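You operate a simulated robot arm through the tools that you are given. There is no shell and no other tool. Be economical: measure what you need, move in short steps, check, and stop when the job is done.

The job below is to be done with a simulated robot arm. You get a single attempt, and the scene is never put back.

JOB
Lift the batch counter cover open.

Only the result counts: the job must be done as asked and must still hold three seconds after the hand-in. Knocking over, shifting, dropping, spilling or breaking anything else fails it. A push-on lid holds only when it is set on centred and level and pressed home; a screw cap is set on level and turned clockwise until tight.

ROBOT AND FRAMES
A 7-joint arm with a two-finger parallel gripper, fixed in place. Base frame: the origin is at the foot of the arm, x ahead of it, y to its left, z up. Lengths are in mm, angles in rad, forces in N, time in s.
Its first joint turns from -1.152 to 1.152 rad. Payload 1.57 kg.
The tool frame sits at the grasp point between the pads (the TCP): z along the fingers, y along the line on which they close. The tips reach 30 mm beyond it. The gripper opens to 110 mm. The fingers are 24 mm wide and 12 mm thick; the gripper's body (48 by 112 mm) begins 78 mm behind the TCP.
Orientation is that of the tool frame in the base frame, as a unit quaternion [w, x, y, z]. With the fingers straight down and closing along the base's y, the tool's x points along the base's -x, its y along +y and its z along -z.

CONTROLS
- The arm moves only by the tool drive_tool. Its argument "moves" is a list of rows, each an object (a shift or turn left out is 0, a gripper value left out holds the last) with "delta_rot": the turn, a rotation vector about the tool's x, y, z in units of 4 degrees (1.0 is 4 degrees), a list of three; "slide": the shift along the tool's x, y, z in units of 40 mm (1.0 is 40 mm), a list of three; "gripper": the gripper command, from -1 (shut) to 1 (fully open), values between in proportion. In form: [{"delta_rot": [wx, wy, wz], "slide": [dx, dy, dz], "gripper": gripper}, ...]. A call has 1 to 8 rows; each row shifts and turns the commanded pose from where the row before left it, along the tool's axes as they then stand. A call with a number of a shift or a turn outside -1 to 1 is refused whole. Each row takes 0.2 s and may step no farther than 50 mm and 0.15 rad from the row before; otherwise, or with a gripper value out of range, the whole call is refused. Where a pose cannot be reached the arm comes as near as it can. A force on the tool above 40 N (or 10 N above the force at the start of the call, whichever is more), or a blocked arm, ends the call early, and 0.2 s more pass. The fingers move at their own pace (about 108 mm/s each) and stop on an object; they squeeze with about 22 N. The grip force told is the motor's: it shows also when the fingers shut on nothing. Time passes only in rows, and 0.2 s behind the last, so rows that do not move let the fingers close. The reply holds the time, the measured pose of the TCP, the force on the tool along the base axes, the opening and the grip force, in the units named above and with some noise.
- Cameras (640 x 400 px; columns grow to the right, rows downward): "scene" is fixed at [156.5, -370.9, 1408.4]; the picture's right is [0.92, -0.39, 0.00], its down [-0.17, -0.40, -0.90] and it looks along [0.35, 0.83, -0.44] (base axes); focal length 375 px, centre (320, 200). "wrist" rides on the gripper at [-36, 0, -80] in the tool frame; the picture's right is [0.00, -1.00, 0.00], its down [0.97, 0.00, -0.24] and it looks along [0.24, 0.00, 0.97] (tool axes); focal length 218 px, centre (320, 200). There is no depth. A picture from a camera that has moved, and an enlarged one, comes with that camera's place and axes in the base frame and with its lens. The place of the scene camera against the robot may be out by one fixed shift of up to 18 mm in any direction.
- get_image(camera): a new picture of that camera. The clock stands still meanwhile.
- enlarge(camera, box): a new picture of the part [left, top, right, bottom] of that camera's present view, enlarged. The clock stands still meanwhile.
- hand_in(): hands the job in; it is judged then, once.

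Go step by step. Nothing tells you positions but the pictures and the camera data: compare them with the known pose of the tool, close in by small moves and look again before you grip or let go. The budget is 90 turns and 38 pictures, counting those below and the enlarged ones. Unless the task says otherwise, let go and move clear before handing in, and close with one line.

The tools are called after "Request:" as a command line: name --argument value ..., lists and objects as JSON in quotes. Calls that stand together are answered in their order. drive_tool: Moves the arm, as the interface text tells. Its arguments: {"type":"object","properties":{"moves":{"type":"array","items":{"type":"object","properties":{"delta_rot":{"type":"array","items":{"type":"number"}},"slide":{"type":"array","items":{"type":"number"}},"gripper":{"type":"number"}}}}},"required":["moves"]} The other tools are called the same way: get_image (camera) takes a picture; enlarge (camera, box) takes an enlarged picture of a part of a camera's view; hand_in () hands the job in.

At the start:

```text
clock: 0.0
tool_pos: [327.1, 164.4, 1253.2]
tool_rot: [0.0, 0.0, 1.0, 0.001]
wrist_force: [0.3, 0.4, -0.3]
grip_width: 109.8
gripper_force: 0.1
```

scene: 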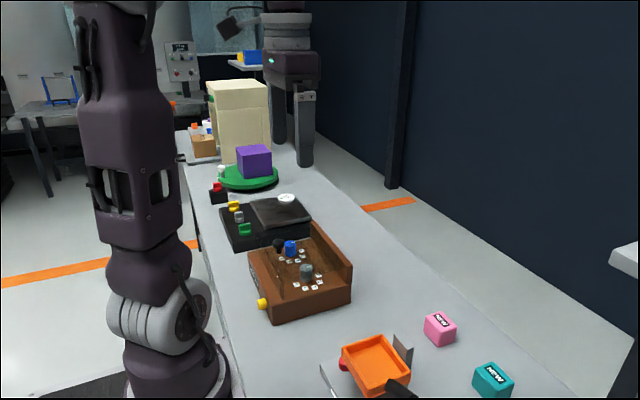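
wrist: 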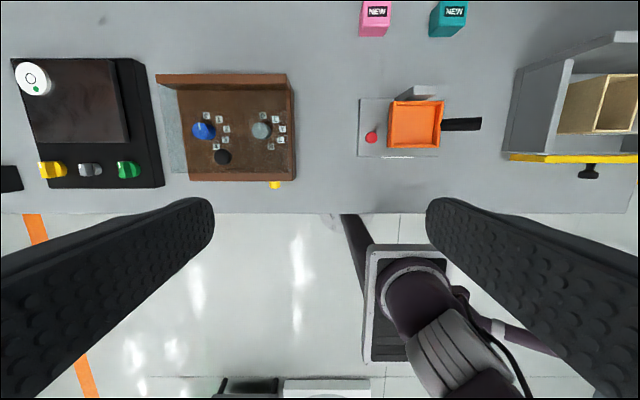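

I see several devices on the bench: a black console with a dark panel, a wooden tray, and an orange box with a black handle. I need a closer look to tell which one is the batch counter.

Request:
enlarge --camera "scene" --box '[200, 170, 380, 330]'

Request:
enlarge --camera "scene" --box '[300, 300, 540, 400]'

Request:
enlarge --camera "wrist" --box '[340, 0, 640, 200]'

Request:
enlarge --camera "wrist" --box '[0, 40, 320, 210]'

```text
2.50 times, centred on (290, 250) of scene
camera zoom: at [156.5, -370.9, 1408.4], right [0.92, -0.39, 0.0], down [-0.17, -0.4, -0.9], along [0.35, 0.83, -0.44], focal length 938 px, centre (395, 75)
```

zoom: 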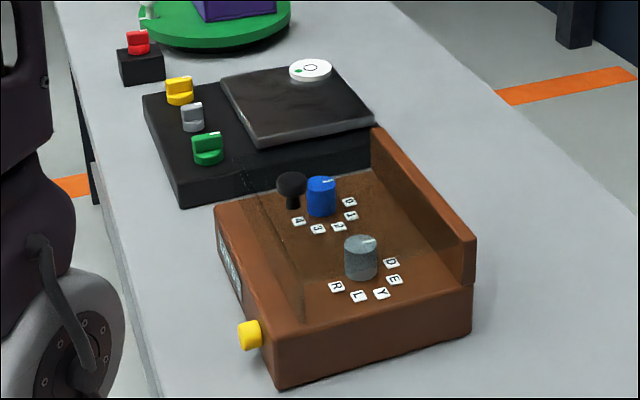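

```text
2.67 times, centred on (420, 350) of scene
camera zoom: at [156.5, -370.9, 1408.4], right [0.92, -0.39, 0.0], down [-0.17, -0.4, -0.9], along [0.35, 0.83, -0.44], focal length 1000 px, centre (53, -200)
```

zoom: 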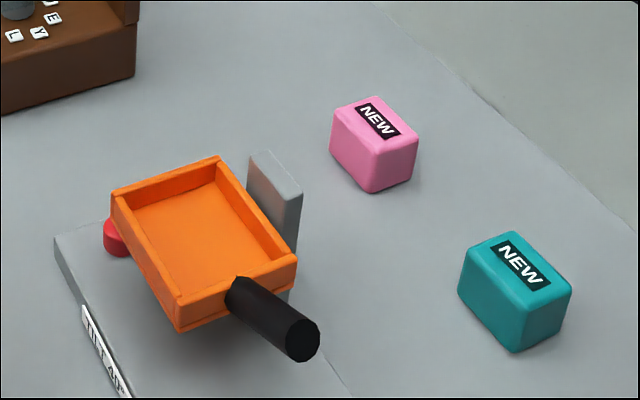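

```text
2.00 times, centred on (490, 100) of wrist
camera zoom: at [363.5, 164.6, 1333.2], right [0.0, -1.0, 0.0], down [-0.97, 0.0, 0.24], along [-0.24, 0.0, -0.97], focal length 436 px, centre (-20, 400)
```

zoom: 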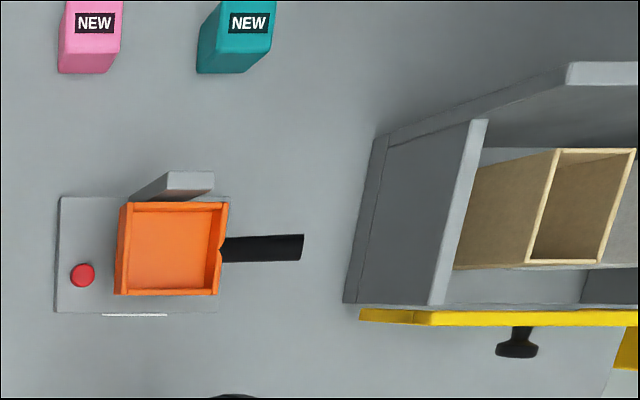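

```text
2.00 times, centred on (160, 125) of wrist
camera zoom: at [363.5, 164.6, 1333.2], right [0.0, -1.0, 0.0], down [-0.97, 0.0, 0.24], along [-0.24, 0.0, -0.97], focal length 436 px, centre (640, 350)
```

zoom: 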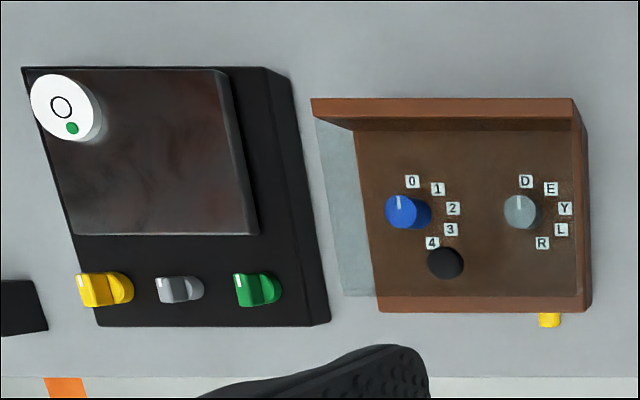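

The label plates should tell which one it is, and the wooden box may have a clear lid with a black knob. I'll zoom in on the labels.

Request:
enlarge --camera "scene" --box '[240, 220, 320, 320]'

Request:
enlarge --camera "scene" --box '[310, 340, 390, 400]'

Request:
enlarge --camera "wrist" --box '[150, 60, 310, 200]'

```text
4.00 times, centred on (280, 270) of scene
camera zoom: at [156.5, -370.9, 1408.4], right [0.92, -0.39, 0.0], down [-0.17, -0.4, -0.9], along [0.35, 0.83, -0.44], focal length 1500 px, centre (480, -80)
```

zoom: 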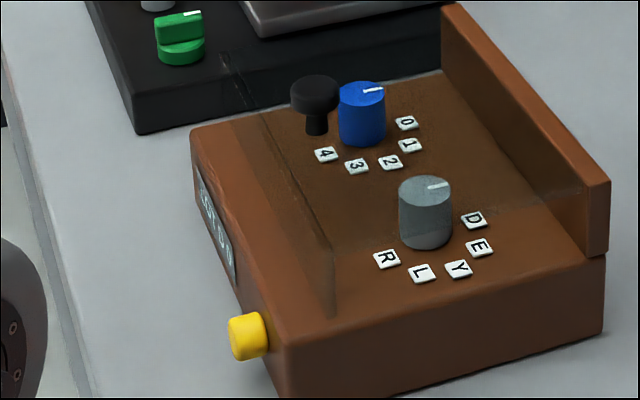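

```text
6.67 times, centred on (350, 370) of scene
camera zoom: at [156.5, -370.9, 1408.4], right [0.92, -0.39, 0.0], down [-0.17, -0.4, -0.9], along [0.35, 0.83, -0.44], focal length 2501 px, centre (120, -933)
```

zoom: 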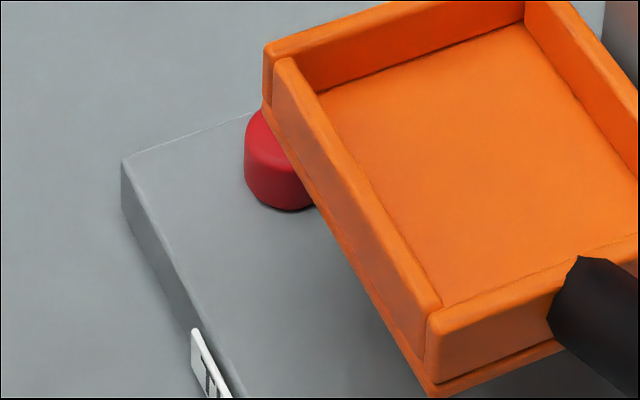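

```text
2.86 times, centred on (230, 130) of wrist
camera zoom: at [363.5, 164.6, 1333.2], right [0.0, -1.0, 0.0], down [-0.97, 0.0, 0.24], along [-0.24, 0.0, -0.97], focal length 624 px, centre (577, 400)
```

zoom: 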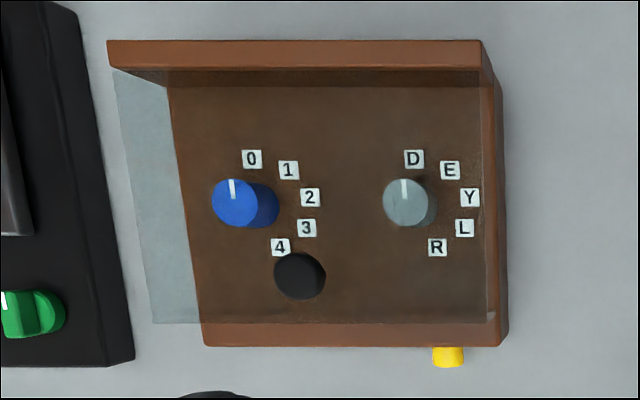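

The wooden box has a clear sheet over its knobs, with a black pull knob standing on it. I'll read its front label and move the wrist camera closer.

Request:
enlarge --camera "scene" --box '[245, 255, 275, 300]'

Request:
drive_tool --moves '[{"slide": [0, 0.9, 0.5]}, {"slide": [0, 0.9, 0.5]}, {"slide": [0, 0.9, 0.5]}, {"slide": [0, 0.5, 0.5]}]'

Request:
get_image --camera "wrist"

```text
8.89 times, centred on (260, 278) of scene
camera zoom: at [156.5, -370.9, 1408.4], right [0.92, -0.39, 0.0], down [-0.17, -0.4, -0.9], along [0.35, 0.83, -0.44], focal length 3334 px, centre (853, -489)
```

zoom: 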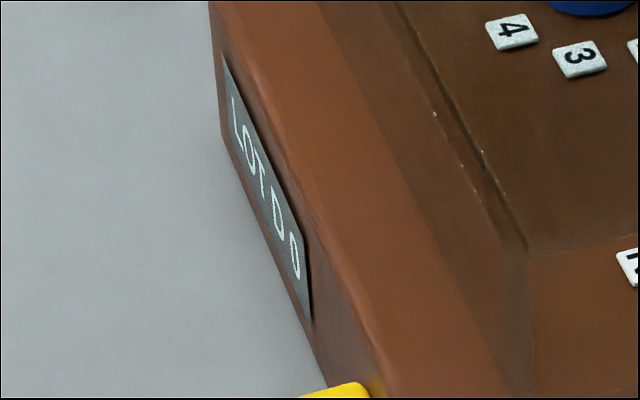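

```text
clock: 1.0
tool_pos: [324.6, 293.6, 1170.6]
tool_rot: [-0.001, 0.0, 1.0, 0.0]
wrist_force: [-0.3, 0.1, -0.1]
grip_width: 110.0
gripper_force: 0.1
```

```text
27 pictures are left
camera wrist: at [362.2, 293.3, 1251.4], right [0.0, -1.0, 0.0], down [-0.97, 0.0, 0.24], along [-0.24, 0.0, -0.97], focal length 218 px, centre (320, 200)
```

wrist: 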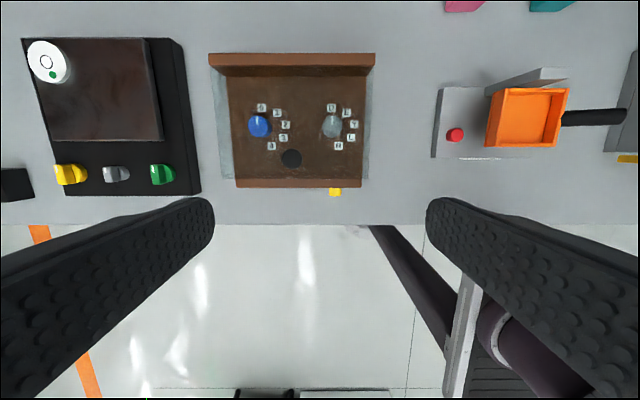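

The label starts with "LOT", which fits a batch counter, so the clear hood with the black knob is probably its cover. I'll zoom in on it.

Request:
enlarge --camera "wrist" --box '[200, 40, 390, 200]'

```text
2.50 times, centred on (295, 120) of wrist
camera zoom: at [362.2, 293.3, 1251.4], right [0.0, -1.0, 0.0], down [-0.97, 0.0, 0.24], along [-0.24, 0.0, -0.97], focal length 546 px, centre (382, 400)
```

zoom: 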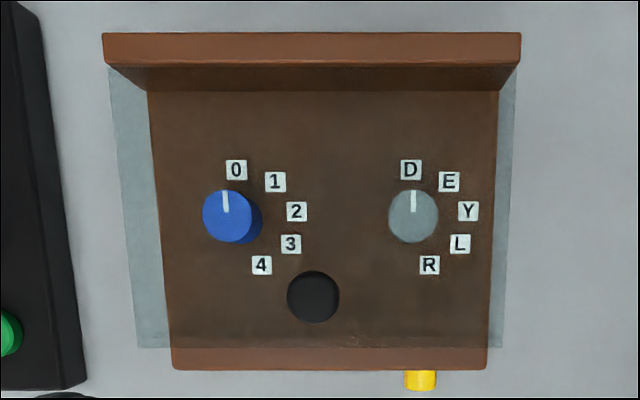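

The cover looks like a clear plate hinged along the back wall near x≈455, with the knob at about (346, 330), its top around z≈950. I'll move above the knob and look again.

Request:
drive_tool --moves '[{"slide": [-0.26, 0.45, 0.5]}, {"slide": [-0.27, 0.46, 0.5]}, {"slide": [0, 0, 0.6]}, {"slide": [0, 0, 0.6]}, {}]'

Request:
get_image --camera "wrist"

Request:
get_image --camera "scene"

```text
clock: 2.2
tool_pos: [348.2, 329.1, 1082.5]
tool_rot: [0.0, 0.0, 1.0, 0.0]
wrist_force: [-0.2, 0.7, -0.1]
grip_width: 110.0
gripper_force: 0.2
```

```text
25 pictures are left
camera wrist: at [384.4, 330.5, 1163.1], right [0.0, -1.0, 0.0], down [-0.97, 0.0, 0.24], along [-0.24, 0.0, -0.97], focal length 218 px, centre (320, 200)
```

wrist: 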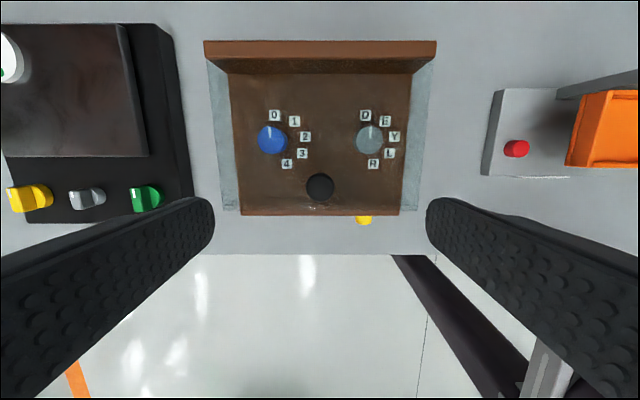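

```text
24 pictures are left
```

scene: 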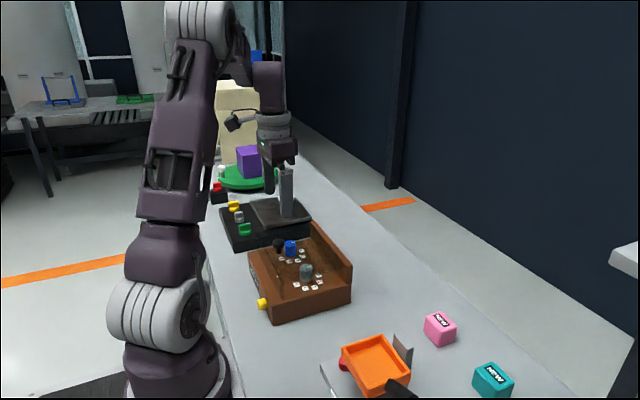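

The knob is confirmed at about (346, 330), top z≈956. Next I'll zoom in on the hood geometry.

Request:
enlarge --camera "wrist" --box '[195, 30, 445, 230]'

Request:
enlarge --camera "scene" --box '[245, 215, 365, 330]'

```text
2.00 times, centred on (320, 130) of wrist
camera zoom: at [384.4, 330.5, 1163.1], right [0.0, -1.0, 0.0], down [-0.97, 0.0, 0.24], along [-0.24, 0.0, -0.97], focal length 436 px, centre (320, 340)
```

zoom: 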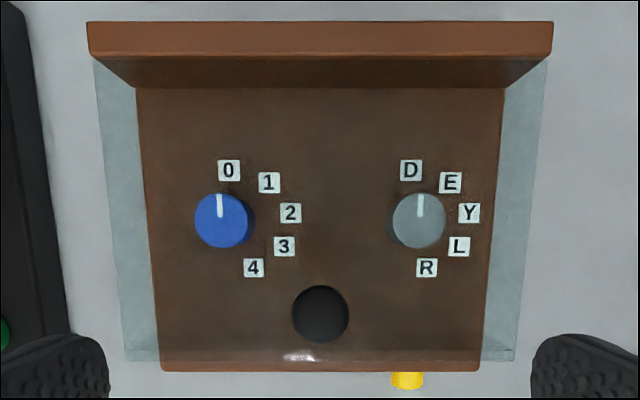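

```text
3.48 times, centred on (305, 272) of scene
camera zoom: at [156.5, -370.9, 1408.4], right [0.92, -0.39, 0.0], down [-0.17, -0.4, -0.9], along [0.35, 0.83, -0.44], focal length 1305 px, centre (372, -52)
```

zoom: 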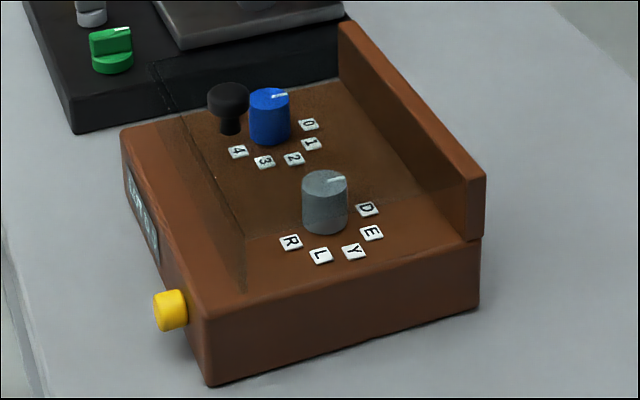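

Triangulating from the three wrist views puts the table at z≈826 and not 905. That gives box top ≈881, the clear plate ≈932 hinged at the wall (x≈465, z≈932), and the knob top ≈956. I'll descend to just above the knob with the gripper part closed.

Request:
drive_tool --moves '[{"slide": [0.05, 0.02, 0.5], "gripper": 0.1}, {"slide": [0, 0, 0.5]}, {"slide": [0, 0, 0.5]}, {"slide": [0, 0, 0.5]}, {"slide": [0, 0, 0.4]}, {}]'

Request:
get_image --camera "wrist"

Request:
enlarge --camera "scene" --box '[235, 180, 355, 290]'

```text
clock: 3.6
tool_pos: [345.3, 327.7, 988.8]
tool_rot: [0.001, 0.0, 1.0, -0.001]
wrist_force: [-0.1, 0.7, -0.1]
grip_width: 60.3
gripper_force: 0.2
```

```text
21 pictures are left
camera wrist: at [381.7, 328.9, 1068.6], right [0.0, -1.0, 0.0], down [-0.97, 0.0, 0.24], along [-0.24, 0.0, -0.97], focal length 218 px, centre (320, 200)
```

wrist: 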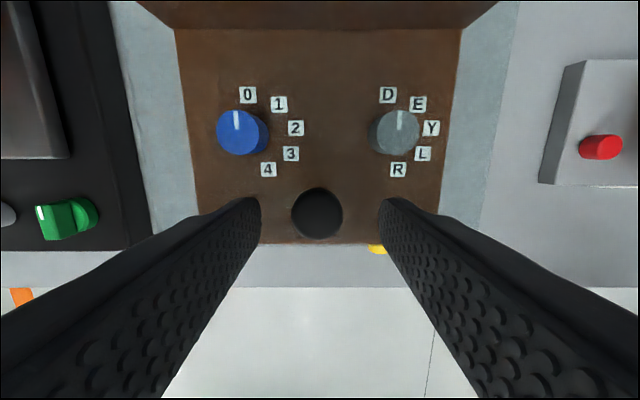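

```text
3.64 times, centred on (295, 235) of scene
camera zoom: at [156.5, -370.9, 1408.4], right [0.92, -0.39, 0.0], down [-0.17, -0.4, -0.9], along [0.35, 0.83, -0.44], focal length 1364 px, centre (411, 73)
```

zoom: 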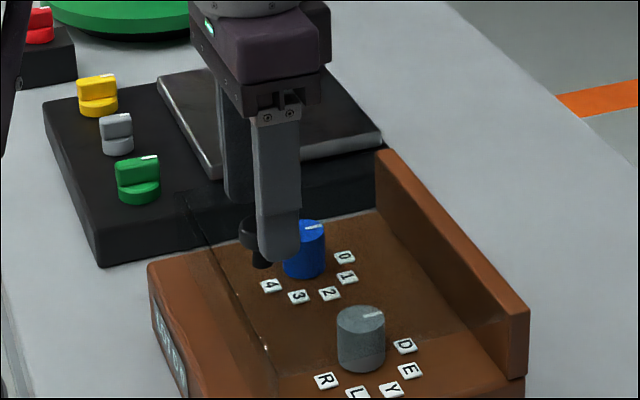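

The knob sits between the fingers at (346, 330), and the tips are just above its top. I'll lower to just above the plate and watch the force.

Request:
drive_tool --moves '[{"slide": [0, 0.06, 0.2]}, {"slide": [0, 0, 0.15]}, {"slide": [0, 0, 0.15]}, {}]'

Request:
enlarge --camera "scene" --box '[255, 210, 315, 265]'

```text
clock: 4.6
tool_pos: [344.5, 330.7, 969.1]
tool_rot: [0.001, 0.0, 1.0, 0.0]
wrist_force: [0.4, -0.3, -0.1]
grip_width: 60.4
gripper_force: 0.0
```

```text
7.27 times, centred on (285, 238) of scene
camera zoom: at [156.5, -370.9, 1408.4], right [0.92, -0.39, 0.0], down [-0.17, -0.4, -0.9], along [0.35, 0.83, -0.44], focal length 2728 px, centre (574, -73)
```

zoom: 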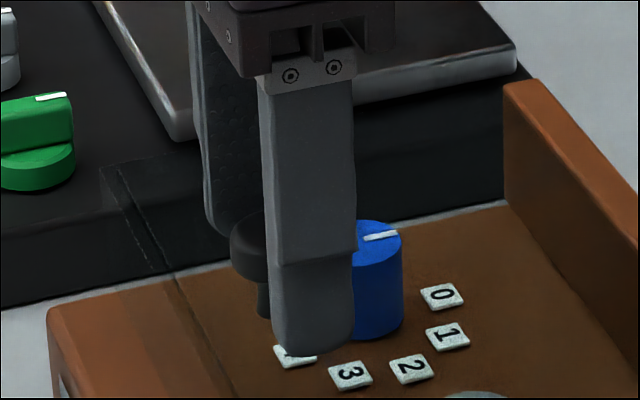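

The fingers straddle the knob head and nothing is touching the plate. I'll close now.

Request:
drive_tool --moves '[{"gripper": -1}, {}, {}]'

```text
clock: 5.4
tool_pos: [344.8, 329.5, 968.2]
tool_rot: [-0.001, 0.001, 1.0, 0.0]
wrist_force: [0.2, -2.1, -1.2]
grip_width: 27.0
gripper_force: 37.4
```

The knob is held at 27 mm. I'll start the arc about the rear hinge, with two small steps first.

Request:
drive_tool --moves '[{"slide": [-0.123, 0, -0.412], "delta_rot": [0, 1, 0]}, {"slide": [-0.152, 0, -0.405], "delta_rot": [0, 1, 0]}, {}]'

Request:
enlarge --camera "scene" --box '[235, 180, 355, 290]'

```text
clock: 6.2
tool_pos: [357.1, 330.5, 1001.2]
tool_rot: [-0.071, -0.001, 0.997, -0.003]
wrist_force: [-11.4, -26.2, -5.1]
grip_width: 27.1
gripper_force: 38.0
```

```text
3.64 times, centred on (295, 235) of scene
camera zoom: at [156.2, -371.6, 1408.2], right [0.92, -0.39, 0.0], down [-0.17, -0.4, -0.9], along [0.35, 0.83, -0.44], focal length 1364 px, centre (411, 73)
```

zoom: 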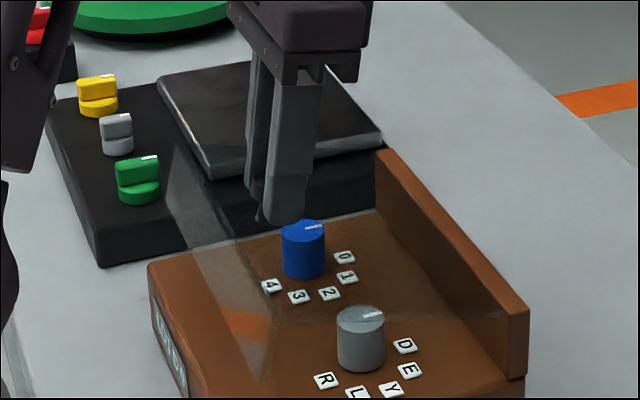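

The cover is rising, but there's a sideways force of -26 N in y. I'll check which edge is really the hinge before going on.

Request:
get_image --camera "wrist"

Request:
enlarge --camera "scene" --box '[245, 200, 355, 330]'

```text
17 pictures are left
camera wrist: at [404.9, 331.0, 1074.2], right [0.0, -1.0, 0.01], down [-0.93, 0.0, 0.38], along [-0.38, -0.01, -0.93], focal length 218 px, centre (320, 200)
```

wrist: 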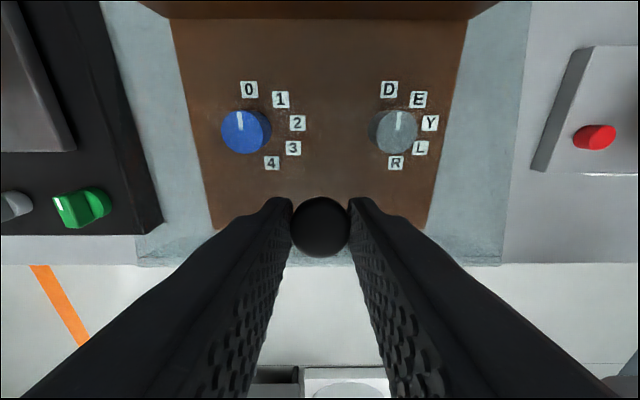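

```text
3.08 times, centred on (300, 265) of scene
camera zoom: at [156.2, -371.6, 1408.2], right [0.92, -0.39, 0.0], down [-0.17, -0.4, -0.9], along [0.35, 0.83, -0.44], focal length 1154 px, centre (382, 0)
```

zoom: 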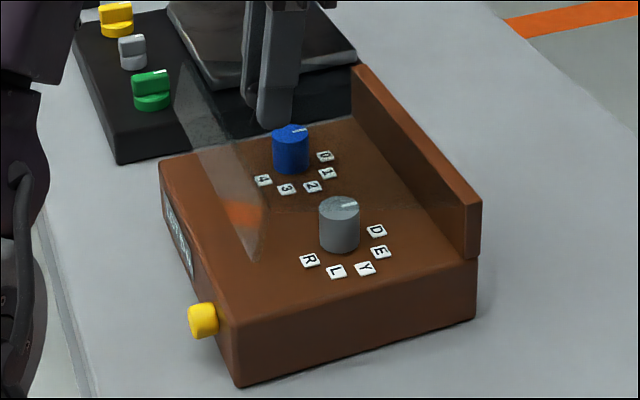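

The cover edges rise symmetrically, so the hinge is at the back as expected. I'll ease the side load a little before continuing.

Request:
drive_tool --moves '[{"slide": [0, -0.03, 0]}, {}]'

```text
clock: 6.8
tool_pos: [357.5, 331.3, 1000.5]
tool_rot: [-0.069, 0.0, 0.998, -0.001]
wrist_force: [-7.2, -20.9, -6.1]
grip_width: 26.9
gripper_force: 37.5
```

That helped, so I'll relieve some more.

Request:
drive_tool --moves '[{"slide": [0, -0.06, 0]}, {"slide": [0, -0.05, 0]}, {}]'

```text
clock: 7.6
tool_pos: [359.1, 328.9, 1000.8]
tool_rot: [-0.069, 0.0, 0.998, 0.004]
wrist_force: [-2.9, 19.0, -5.3]
grip_width: 27.1
gripper_force: 37.9
```

That overshot slightly. I'll come back a little and continue the arc.

Request:
drive_tool --moves '[{"slide": [0, 0.05, 0]}, {"slide": [-0.18, 0, -0.395], "delta_rot": [0, 1, 0]}, {"slide": [-0.207, 0, -0.384], "delta_rot": [0, 1, 0]}, {}]'

```text
clock: 8.6
tool_pos: [377.5, 328.8, 1028.7]
tool_rot: [-0.14, 0.0, 0.99, 0.003]
wrist_force: [-5.1, 33.5, -6.1]
grip_width: 27.0
gripper_force: 37.7
```

Request:
drive_tool --moves '[{"slide": [0, 0.04, 0]}, {"slide": [-0.234, 0, -0.371], "delta_rot": [0, 1, 0]}, {}]'

```text
clock: 9.4
tool_pos: [389.6, 330.6, 1039.6]
tool_rot: [-0.176, 0.0, 0.984, 0.0]
wrist_force: [-14.4, 14.1, 1.9]
grip_width: 26.9
gripper_force: 38.3
```

The pose is following the predicted arc and the forces are moderate. I'll continue.

Request:
drive_tool --moves '[{"slide": [-0.259, 0.02, -0.356], "delta_rot": [0, 1, 0]}, {"slide": [-0.283, 0, -0.339], "delta_rot": [0, 1, 0]}, {}]'

Request:
enlarge --camera "scene" --box '[235, 160, 375, 290]'

```text
clock: 10.2
tool_pos: [421.0, 330.2, 1057.6]
tool_rot: [-0.243, -0.001, 0.97, -0.001]
wrist_force: [-10.2, 9.2, 0.2]
grip_width: 27.2
gripper_force: 37.4
```

```text
3.08 times, centred on (305, 225) of scene
camera zoom: at [156.2, -370.6, 1408.5], right [0.92, -0.39, 0.0], down [-0.17, -0.4, -0.9], along [0.35, 0.83, -0.44], focal length 1154 px, centre (366, 123)
```

zoom: 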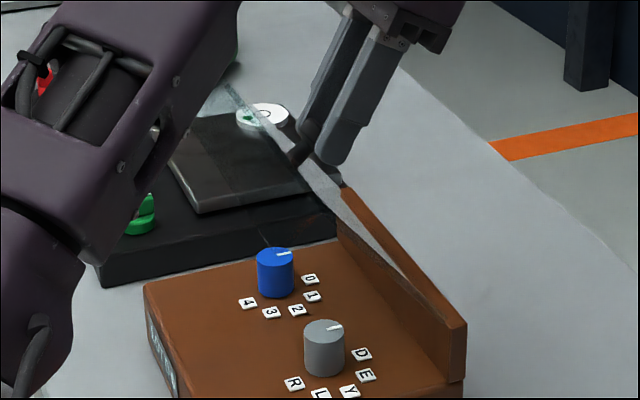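

The cover is open about 56° and the knob is still held. I'll continue.

Request:
drive_tool --moves '[{"slide": [-0.307, 0.01, -0.321], "delta_rot": [0, 1, 0]}, {"slide": [-0.328, 0, -0.301], "delta_rot": [0, 1, 0]}, {}]'

Request:
get_image --camera "scene"

```text
clock: 11.0
tool_pos: [439.8, 330.9, 1047.3]
tool_rot: [-0.29, 0.014, 0.957, -0.007]
wrist_force: [14.0, 13.9, -31.5]
grip_width: 19.7
gripper_force: 32.3
out of reach, approached as far as the arm can: row 2
```

```text
14 pictures are left
```

scene: 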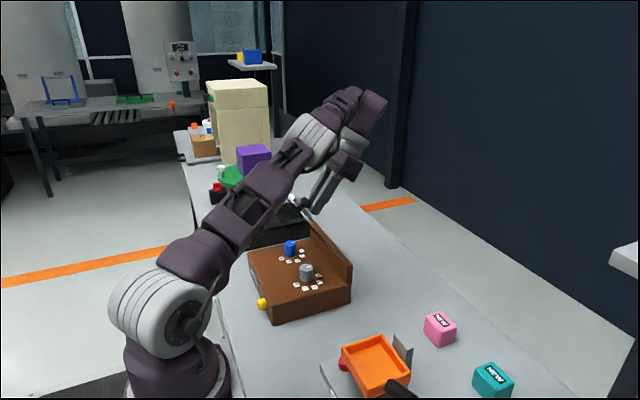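

I hit the reach limit because of the backward tilt, and the grip is slipping toward the knob's edge. I'll look closely.

Request:
enlarge --camera "scene" --box '[270, 150, 370, 260]'

Request:
get_image --camera "wrist"

```text
3.64 times, centred on (320, 205) of scene
camera zoom: at [157.1, -370.4, 1408.5], right [0.92, -0.39, 0.0], down [-0.17, -0.4, -0.9], along [0.35, 0.83, -0.44], focal length 1364 px, centre (320, 182)
```

zoom: 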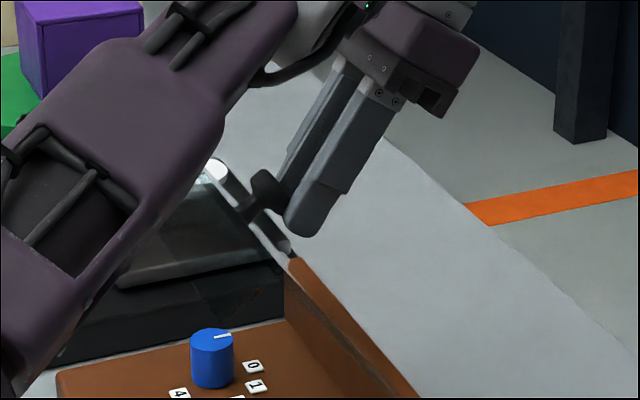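

```text
12 pictures are left
camera wrist: at [515.1, 329.4, 1094.2], right [-0.02, -1.0, 0.02], down [-0.67, 0.03, 0.74], along [-0.74, 0.0, -0.67], focal length 218 px, centre (320, 200)
```

wrist: 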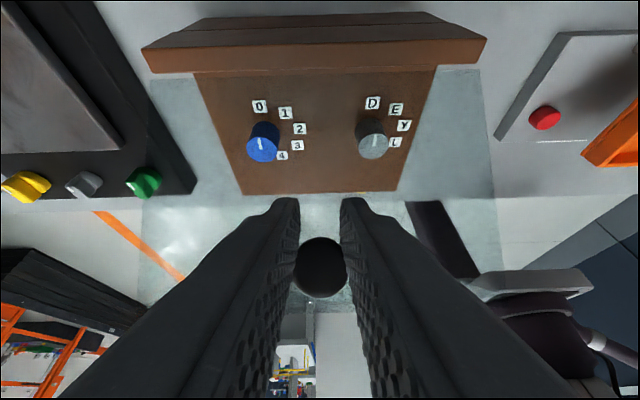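

The fingers have slid to the outer edge of the knob, with the cover at about 55°. I'll open just wider than the head, move back onto it and re-close, then carry on without the tilt.

Request:
drive_tool --moves '[{"slide": [0.6, 0, 0], "gripper": -0.35}, {"gripper": -1}, {}]'

Request:
get_image --camera "wrist"

```text
clock: 11.8
tool_pos: [419.5, 328.5, 1065.4]
tool_rot: [-0.307, 0.001, 0.952, -0.001]
wrist_force: [7.7, -1.8, -6.3]
grip_width: 26.9
gripper_force: 37.3
```

```text
11 pictures are left
camera wrist: at [496.1, 330.4, 1108.7], right [0.0, -1.0, 0.0], down [-0.65, 0.0, 0.76], along [-0.76, 0.0, -0.65], focal length 218 px, centre (320, 200)
```

wrist: 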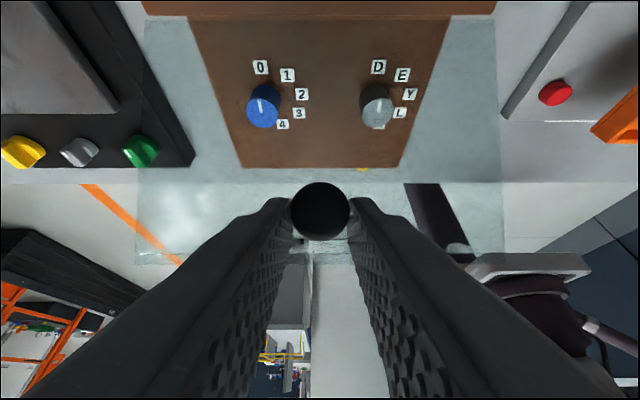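

The knob is regripped and the cover stayed up. Now I'll untilt the tool while pivoting on the knob, then continue the arc.

Request:
drive_tool --moves '[{"slide": [0.031, 0, 0], "delta_rot": [0, -1, 0]}, {"slide": [0.031, 0, 0], "delta_rot": [0, -1, 0]}, {"slide": [0.031, 0, 0], "delta_rot": [0, -1, 0]}, {"slide": [-0.159, 0, -0.191], "delta_rot": [0, -1, 0]}, {"slide": [-0.186, 0, -0.161], "delta_rot": [0, -1, 0]}, {}]'

Request:
enlarge --camera "scene" --box '[250, 140, 370, 270]'

```text
clock: 13.2
tool_pos: [431.5, 330.0, 1077.8]
tool_rot: [-0.139, 0.0, 0.99, 0.001]
wrist_force: [-10.8, -1.9, 1.4]
grip_width: 27.1
gripper_force: 37.8
```

```text
3.08 times, centred on (310, 205) of scene
camera zoom: at [156.2, -371.0, 1408.4], right [0.92, -0.39, 0.0], down [-0.17, -0.4, -0.9], along [0.35, 0.83, -0.44], focal length 1154 px, centre (351, 185)
```

zoom: 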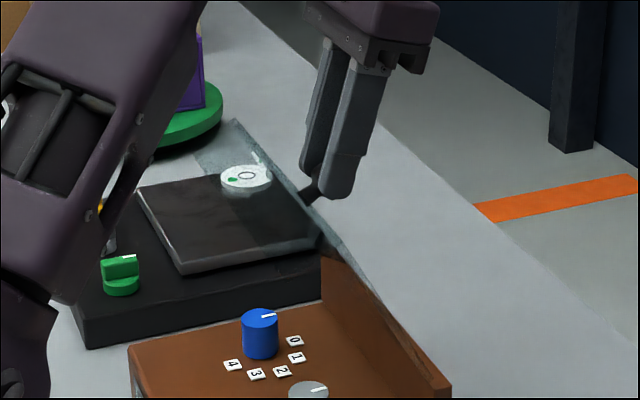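

That went well; the cover is at about 65–70° with low forces. I'll continue.

Request:
drive_tool --moves '[{"slide": [-0.206, 0, -0.124], "delta_rot": [0, -1, 0]}, {"slide": [-0.227, 0, -0.084], "delta_rot": [0, -1, 0]}, {"slide": [-0.236, 0, -0.046], "delta_rot": [0, -1, 0]}, {}]'

```text
clock: 14.2
tool_pos: [462.8, 329.6, 1082.1]
tool_rot: [-0.034, 0.001, 0.999, 0.0]
wrist_force: [-9.0, -3.2, 7.3]
grip_width: 26.8
gripper_force: 37.8
```

Request:
drive_tool --moves '[{"slide": [-0.238, 0, 0.01], "delta_rot": [0, -1, 0]}, {"slide": [-0.268, 0, 0.04]}, {"slide": [-0.263, 0, 0.063]}, {}]'

Request:
enlarge --camera "scene" --box '[250, 140, 370, 270]'

Request:
get_image --camera "wrist"

```text
clock: 15.2
tool_pos: [491.7, 330.9, 1077.7]
tool_rot: [0.001, 0.0, 1.0, 0.001]
wrist_force: [-5.4, 5.2, 16.1]
grip_width: 26.9
gripper_force: 37.7
```

```text
3.08 times, centred on (310, 205) of scene
camera zoom: at [156.1, -370.9, 1408.4], right [0.92, -0.39, 0.0], down [-0.17, -0.4, -0.9], along [0.35, 0.83, -0.44], focal length 1154 px, centre (351, 185)
```

zoom: 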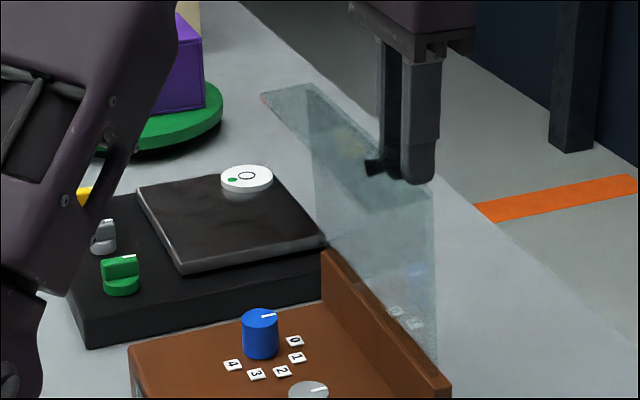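

```text
8 pictures are left
camera wrist: at [528.4, 330.1, 1158.0], right [0.0, -1.0, 0.0], down [-0.97, 0.0, 0.24], along [-0.24, 0.0, -0.97], focal length 218 px, centre (320, 200)
```

wrist: 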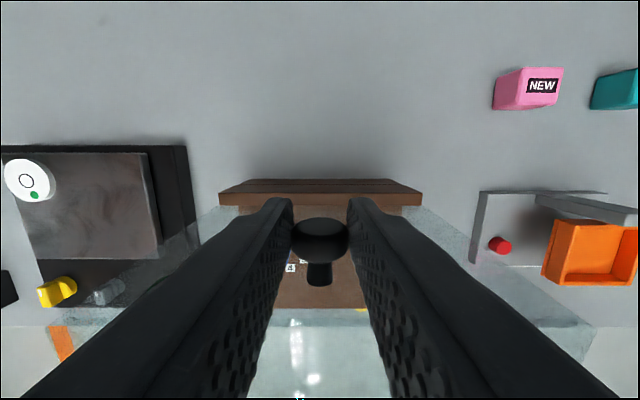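

The cover is about vertical (90°). I'll push it on past vertical in small steps and watch the force for a stop.

Request:
drive_tool --moves '[{"slide": [-0.27, 0, 0.03]}, {"slide": [-0.27, 0, 0.07]}, {}]'

```text
clock: 16.0
tool_pos: [514.8, 330.8, 1073.1]
tool_rot: [-0.002, 0.0, 1.0, -0.001]
wrist_force: [-5.5, -0.2, 2.8]
grip_width: 26.0
gripper_force: 37.3
```

Request:
drive_tool --moves '[{"slide": [-0.26, 0, 0.1]}, {}]'

Request:
enlarge --camera "scene" --box '[260, 140, 380, 270]'

Request:
get_image --camera "wrist"

```text
clock: 16.6
tool_pos: [526.5, 329.6, 1069.4]
tool_rot: [0.001, 0.001, 1.0, -0.001]
wrist_force: [0.3, -9.8, 13.4]
grip_width: 25.1
gripper_force: 36.3
```

```text
3.08 times, centred on (320, 205) of scene
camera zoom: at [156.2, -371.4, 1408.3], right [0.92, -0.39, 0.0], down [-0.17, -0.4, -0.9], along [0.35, 0.83, -0.44], focal length 1154 px, centre (320, 185)
```

zoom: 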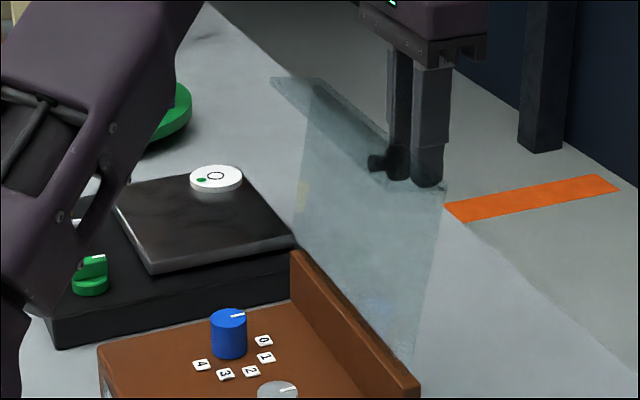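

```text
6 pictures are left
camera wrist: at [562.6, 330.5, 1148.5], right [0.0, -1.0, 0.0], down [-0.97, 0.0, 0.24], along [-0.24, 0.0, -0.97], focal length 218 px, centre (320, 200)
```

wrist: 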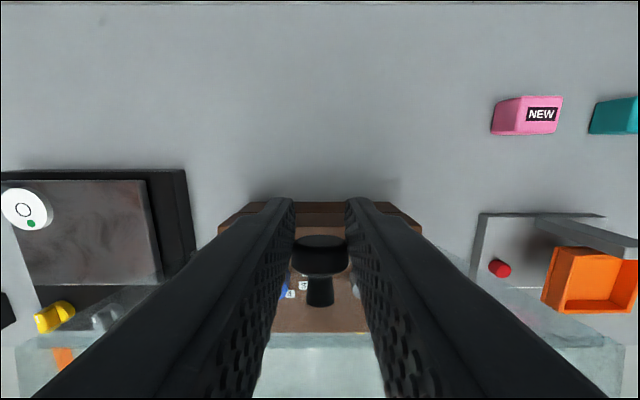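

The cover is now about 10° past vertical and the fingers are sliding off the knob's outer side. I'll release and see whether it holds.

Request:
drive_tool --moves '[{"gripper": 0.0}, {}, {}]'

Request:
enlarge --camera "scene" --box '[260, 140, 380, 270]'

```text
clock: 17.4
tool_pos: [525.9, 332.3, 1066.7]
tool_rot: [0.0, 0.0, 1.0, 0.0]
wrist_force: [-0.7, -0.5, -0.4]
grip_width: 54.9
gripper_force: 0.1
```

```text
3.08 times, centred on (320, 205) of scene
camera zoom: at [156.5, -370.9, 1408.4], right [0.92, -0.39, 0.0], down [-0.17, -0.4, -0.9], along [0.35, 0.83, -0.44], focal length 1154 px, centre (320, 185)
```

zoom: 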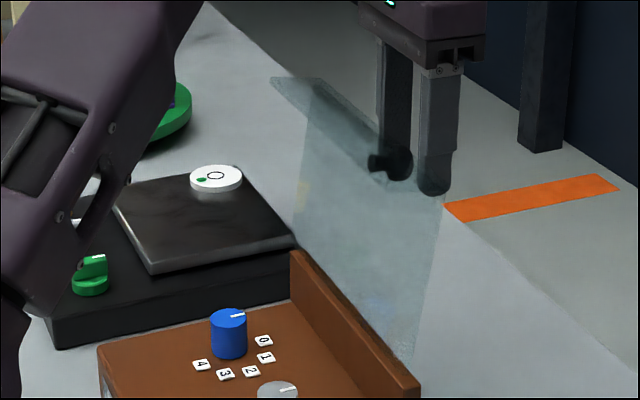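

The cover stays open by itself. I'll raise the gripper straight up and clear of it.

Request:
drive_tool --moves '[{"slide": [0, 0, -0.4]}, {"slide": [0, 0, -0.5]}, {"slide": [0, 0, -0.6]}, {"slide": [0, 0, -0.6]}, {"slide": [0, 0, -0.6]}, {}]'

Request:
get_image --camera "scene"

```text
clock: 18.8
tool_pos: [524.6, 331.4, 1128.7]
tool_rot: [0.0, 0.0, 1.0, 0.0]
wrist_force: [-0.4, 0.1, -0.2]
grip_width: 54.8
gripper_force: 0.0
out of reach, approached as far as the arm can: row 4, 5
```

```text
4 pictures are left
```

scene: 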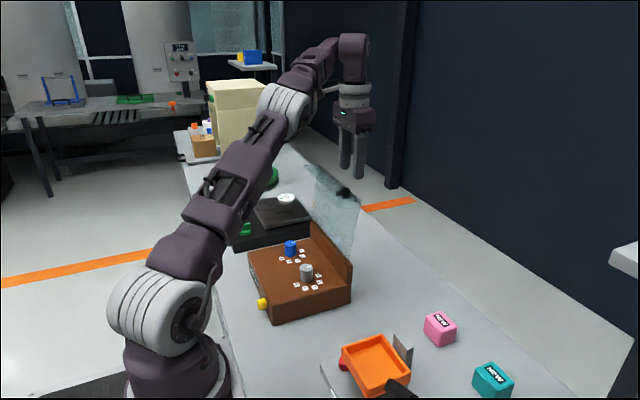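

The gripper is clear and the cover stands open past vertical. I'll wait a moment and check that it stays.

Request:
drive_tool --moves '[{}, {}, {}, {}, {}, {}, {}, {}]'

Request:
enlarge --camera "scene" --box '[230, 140, 380, 330]'

```text
clock: 20.6
tool_pos: [525.0, 330.8, 1128.0]
tool_rot: [0.0, 0.0, 1.0, 0.0]
wrist_force: [-0.5, 0.6, 0.7]
grip_width: 54.8
gripper_force: 0.1
```

```text
2.11 times, centred on (305, 235) of scene
camera zoom: at [156.5, -370.9, 1408.4], right [0.92, -0.39, 0.0], down [-0.17, -0.4, -0.9], along [0.35, 0.83, -0.44], focal length 790 px, centre (352, 126)
```

zoom: 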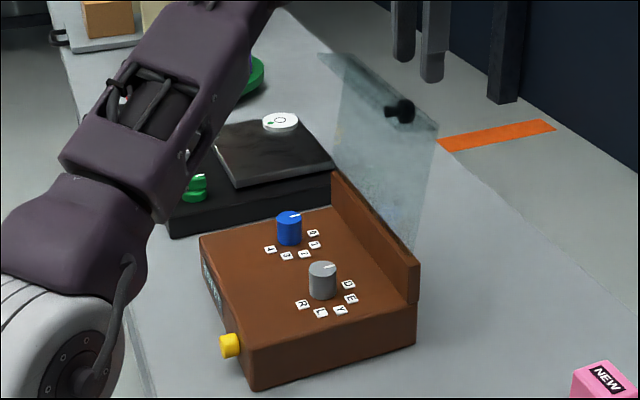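

The cover is still standing open, nothing else has moved, and the gripper is clear. I'm handing in.

Request:
hand_in

```text
The job is handed in.
```

I lifted the clear cover of the box labelled "LOT…", which I took to be the batch counter, to about 10° past vertical; it stayed open on its own with the gripper clear, and the job is handed in.
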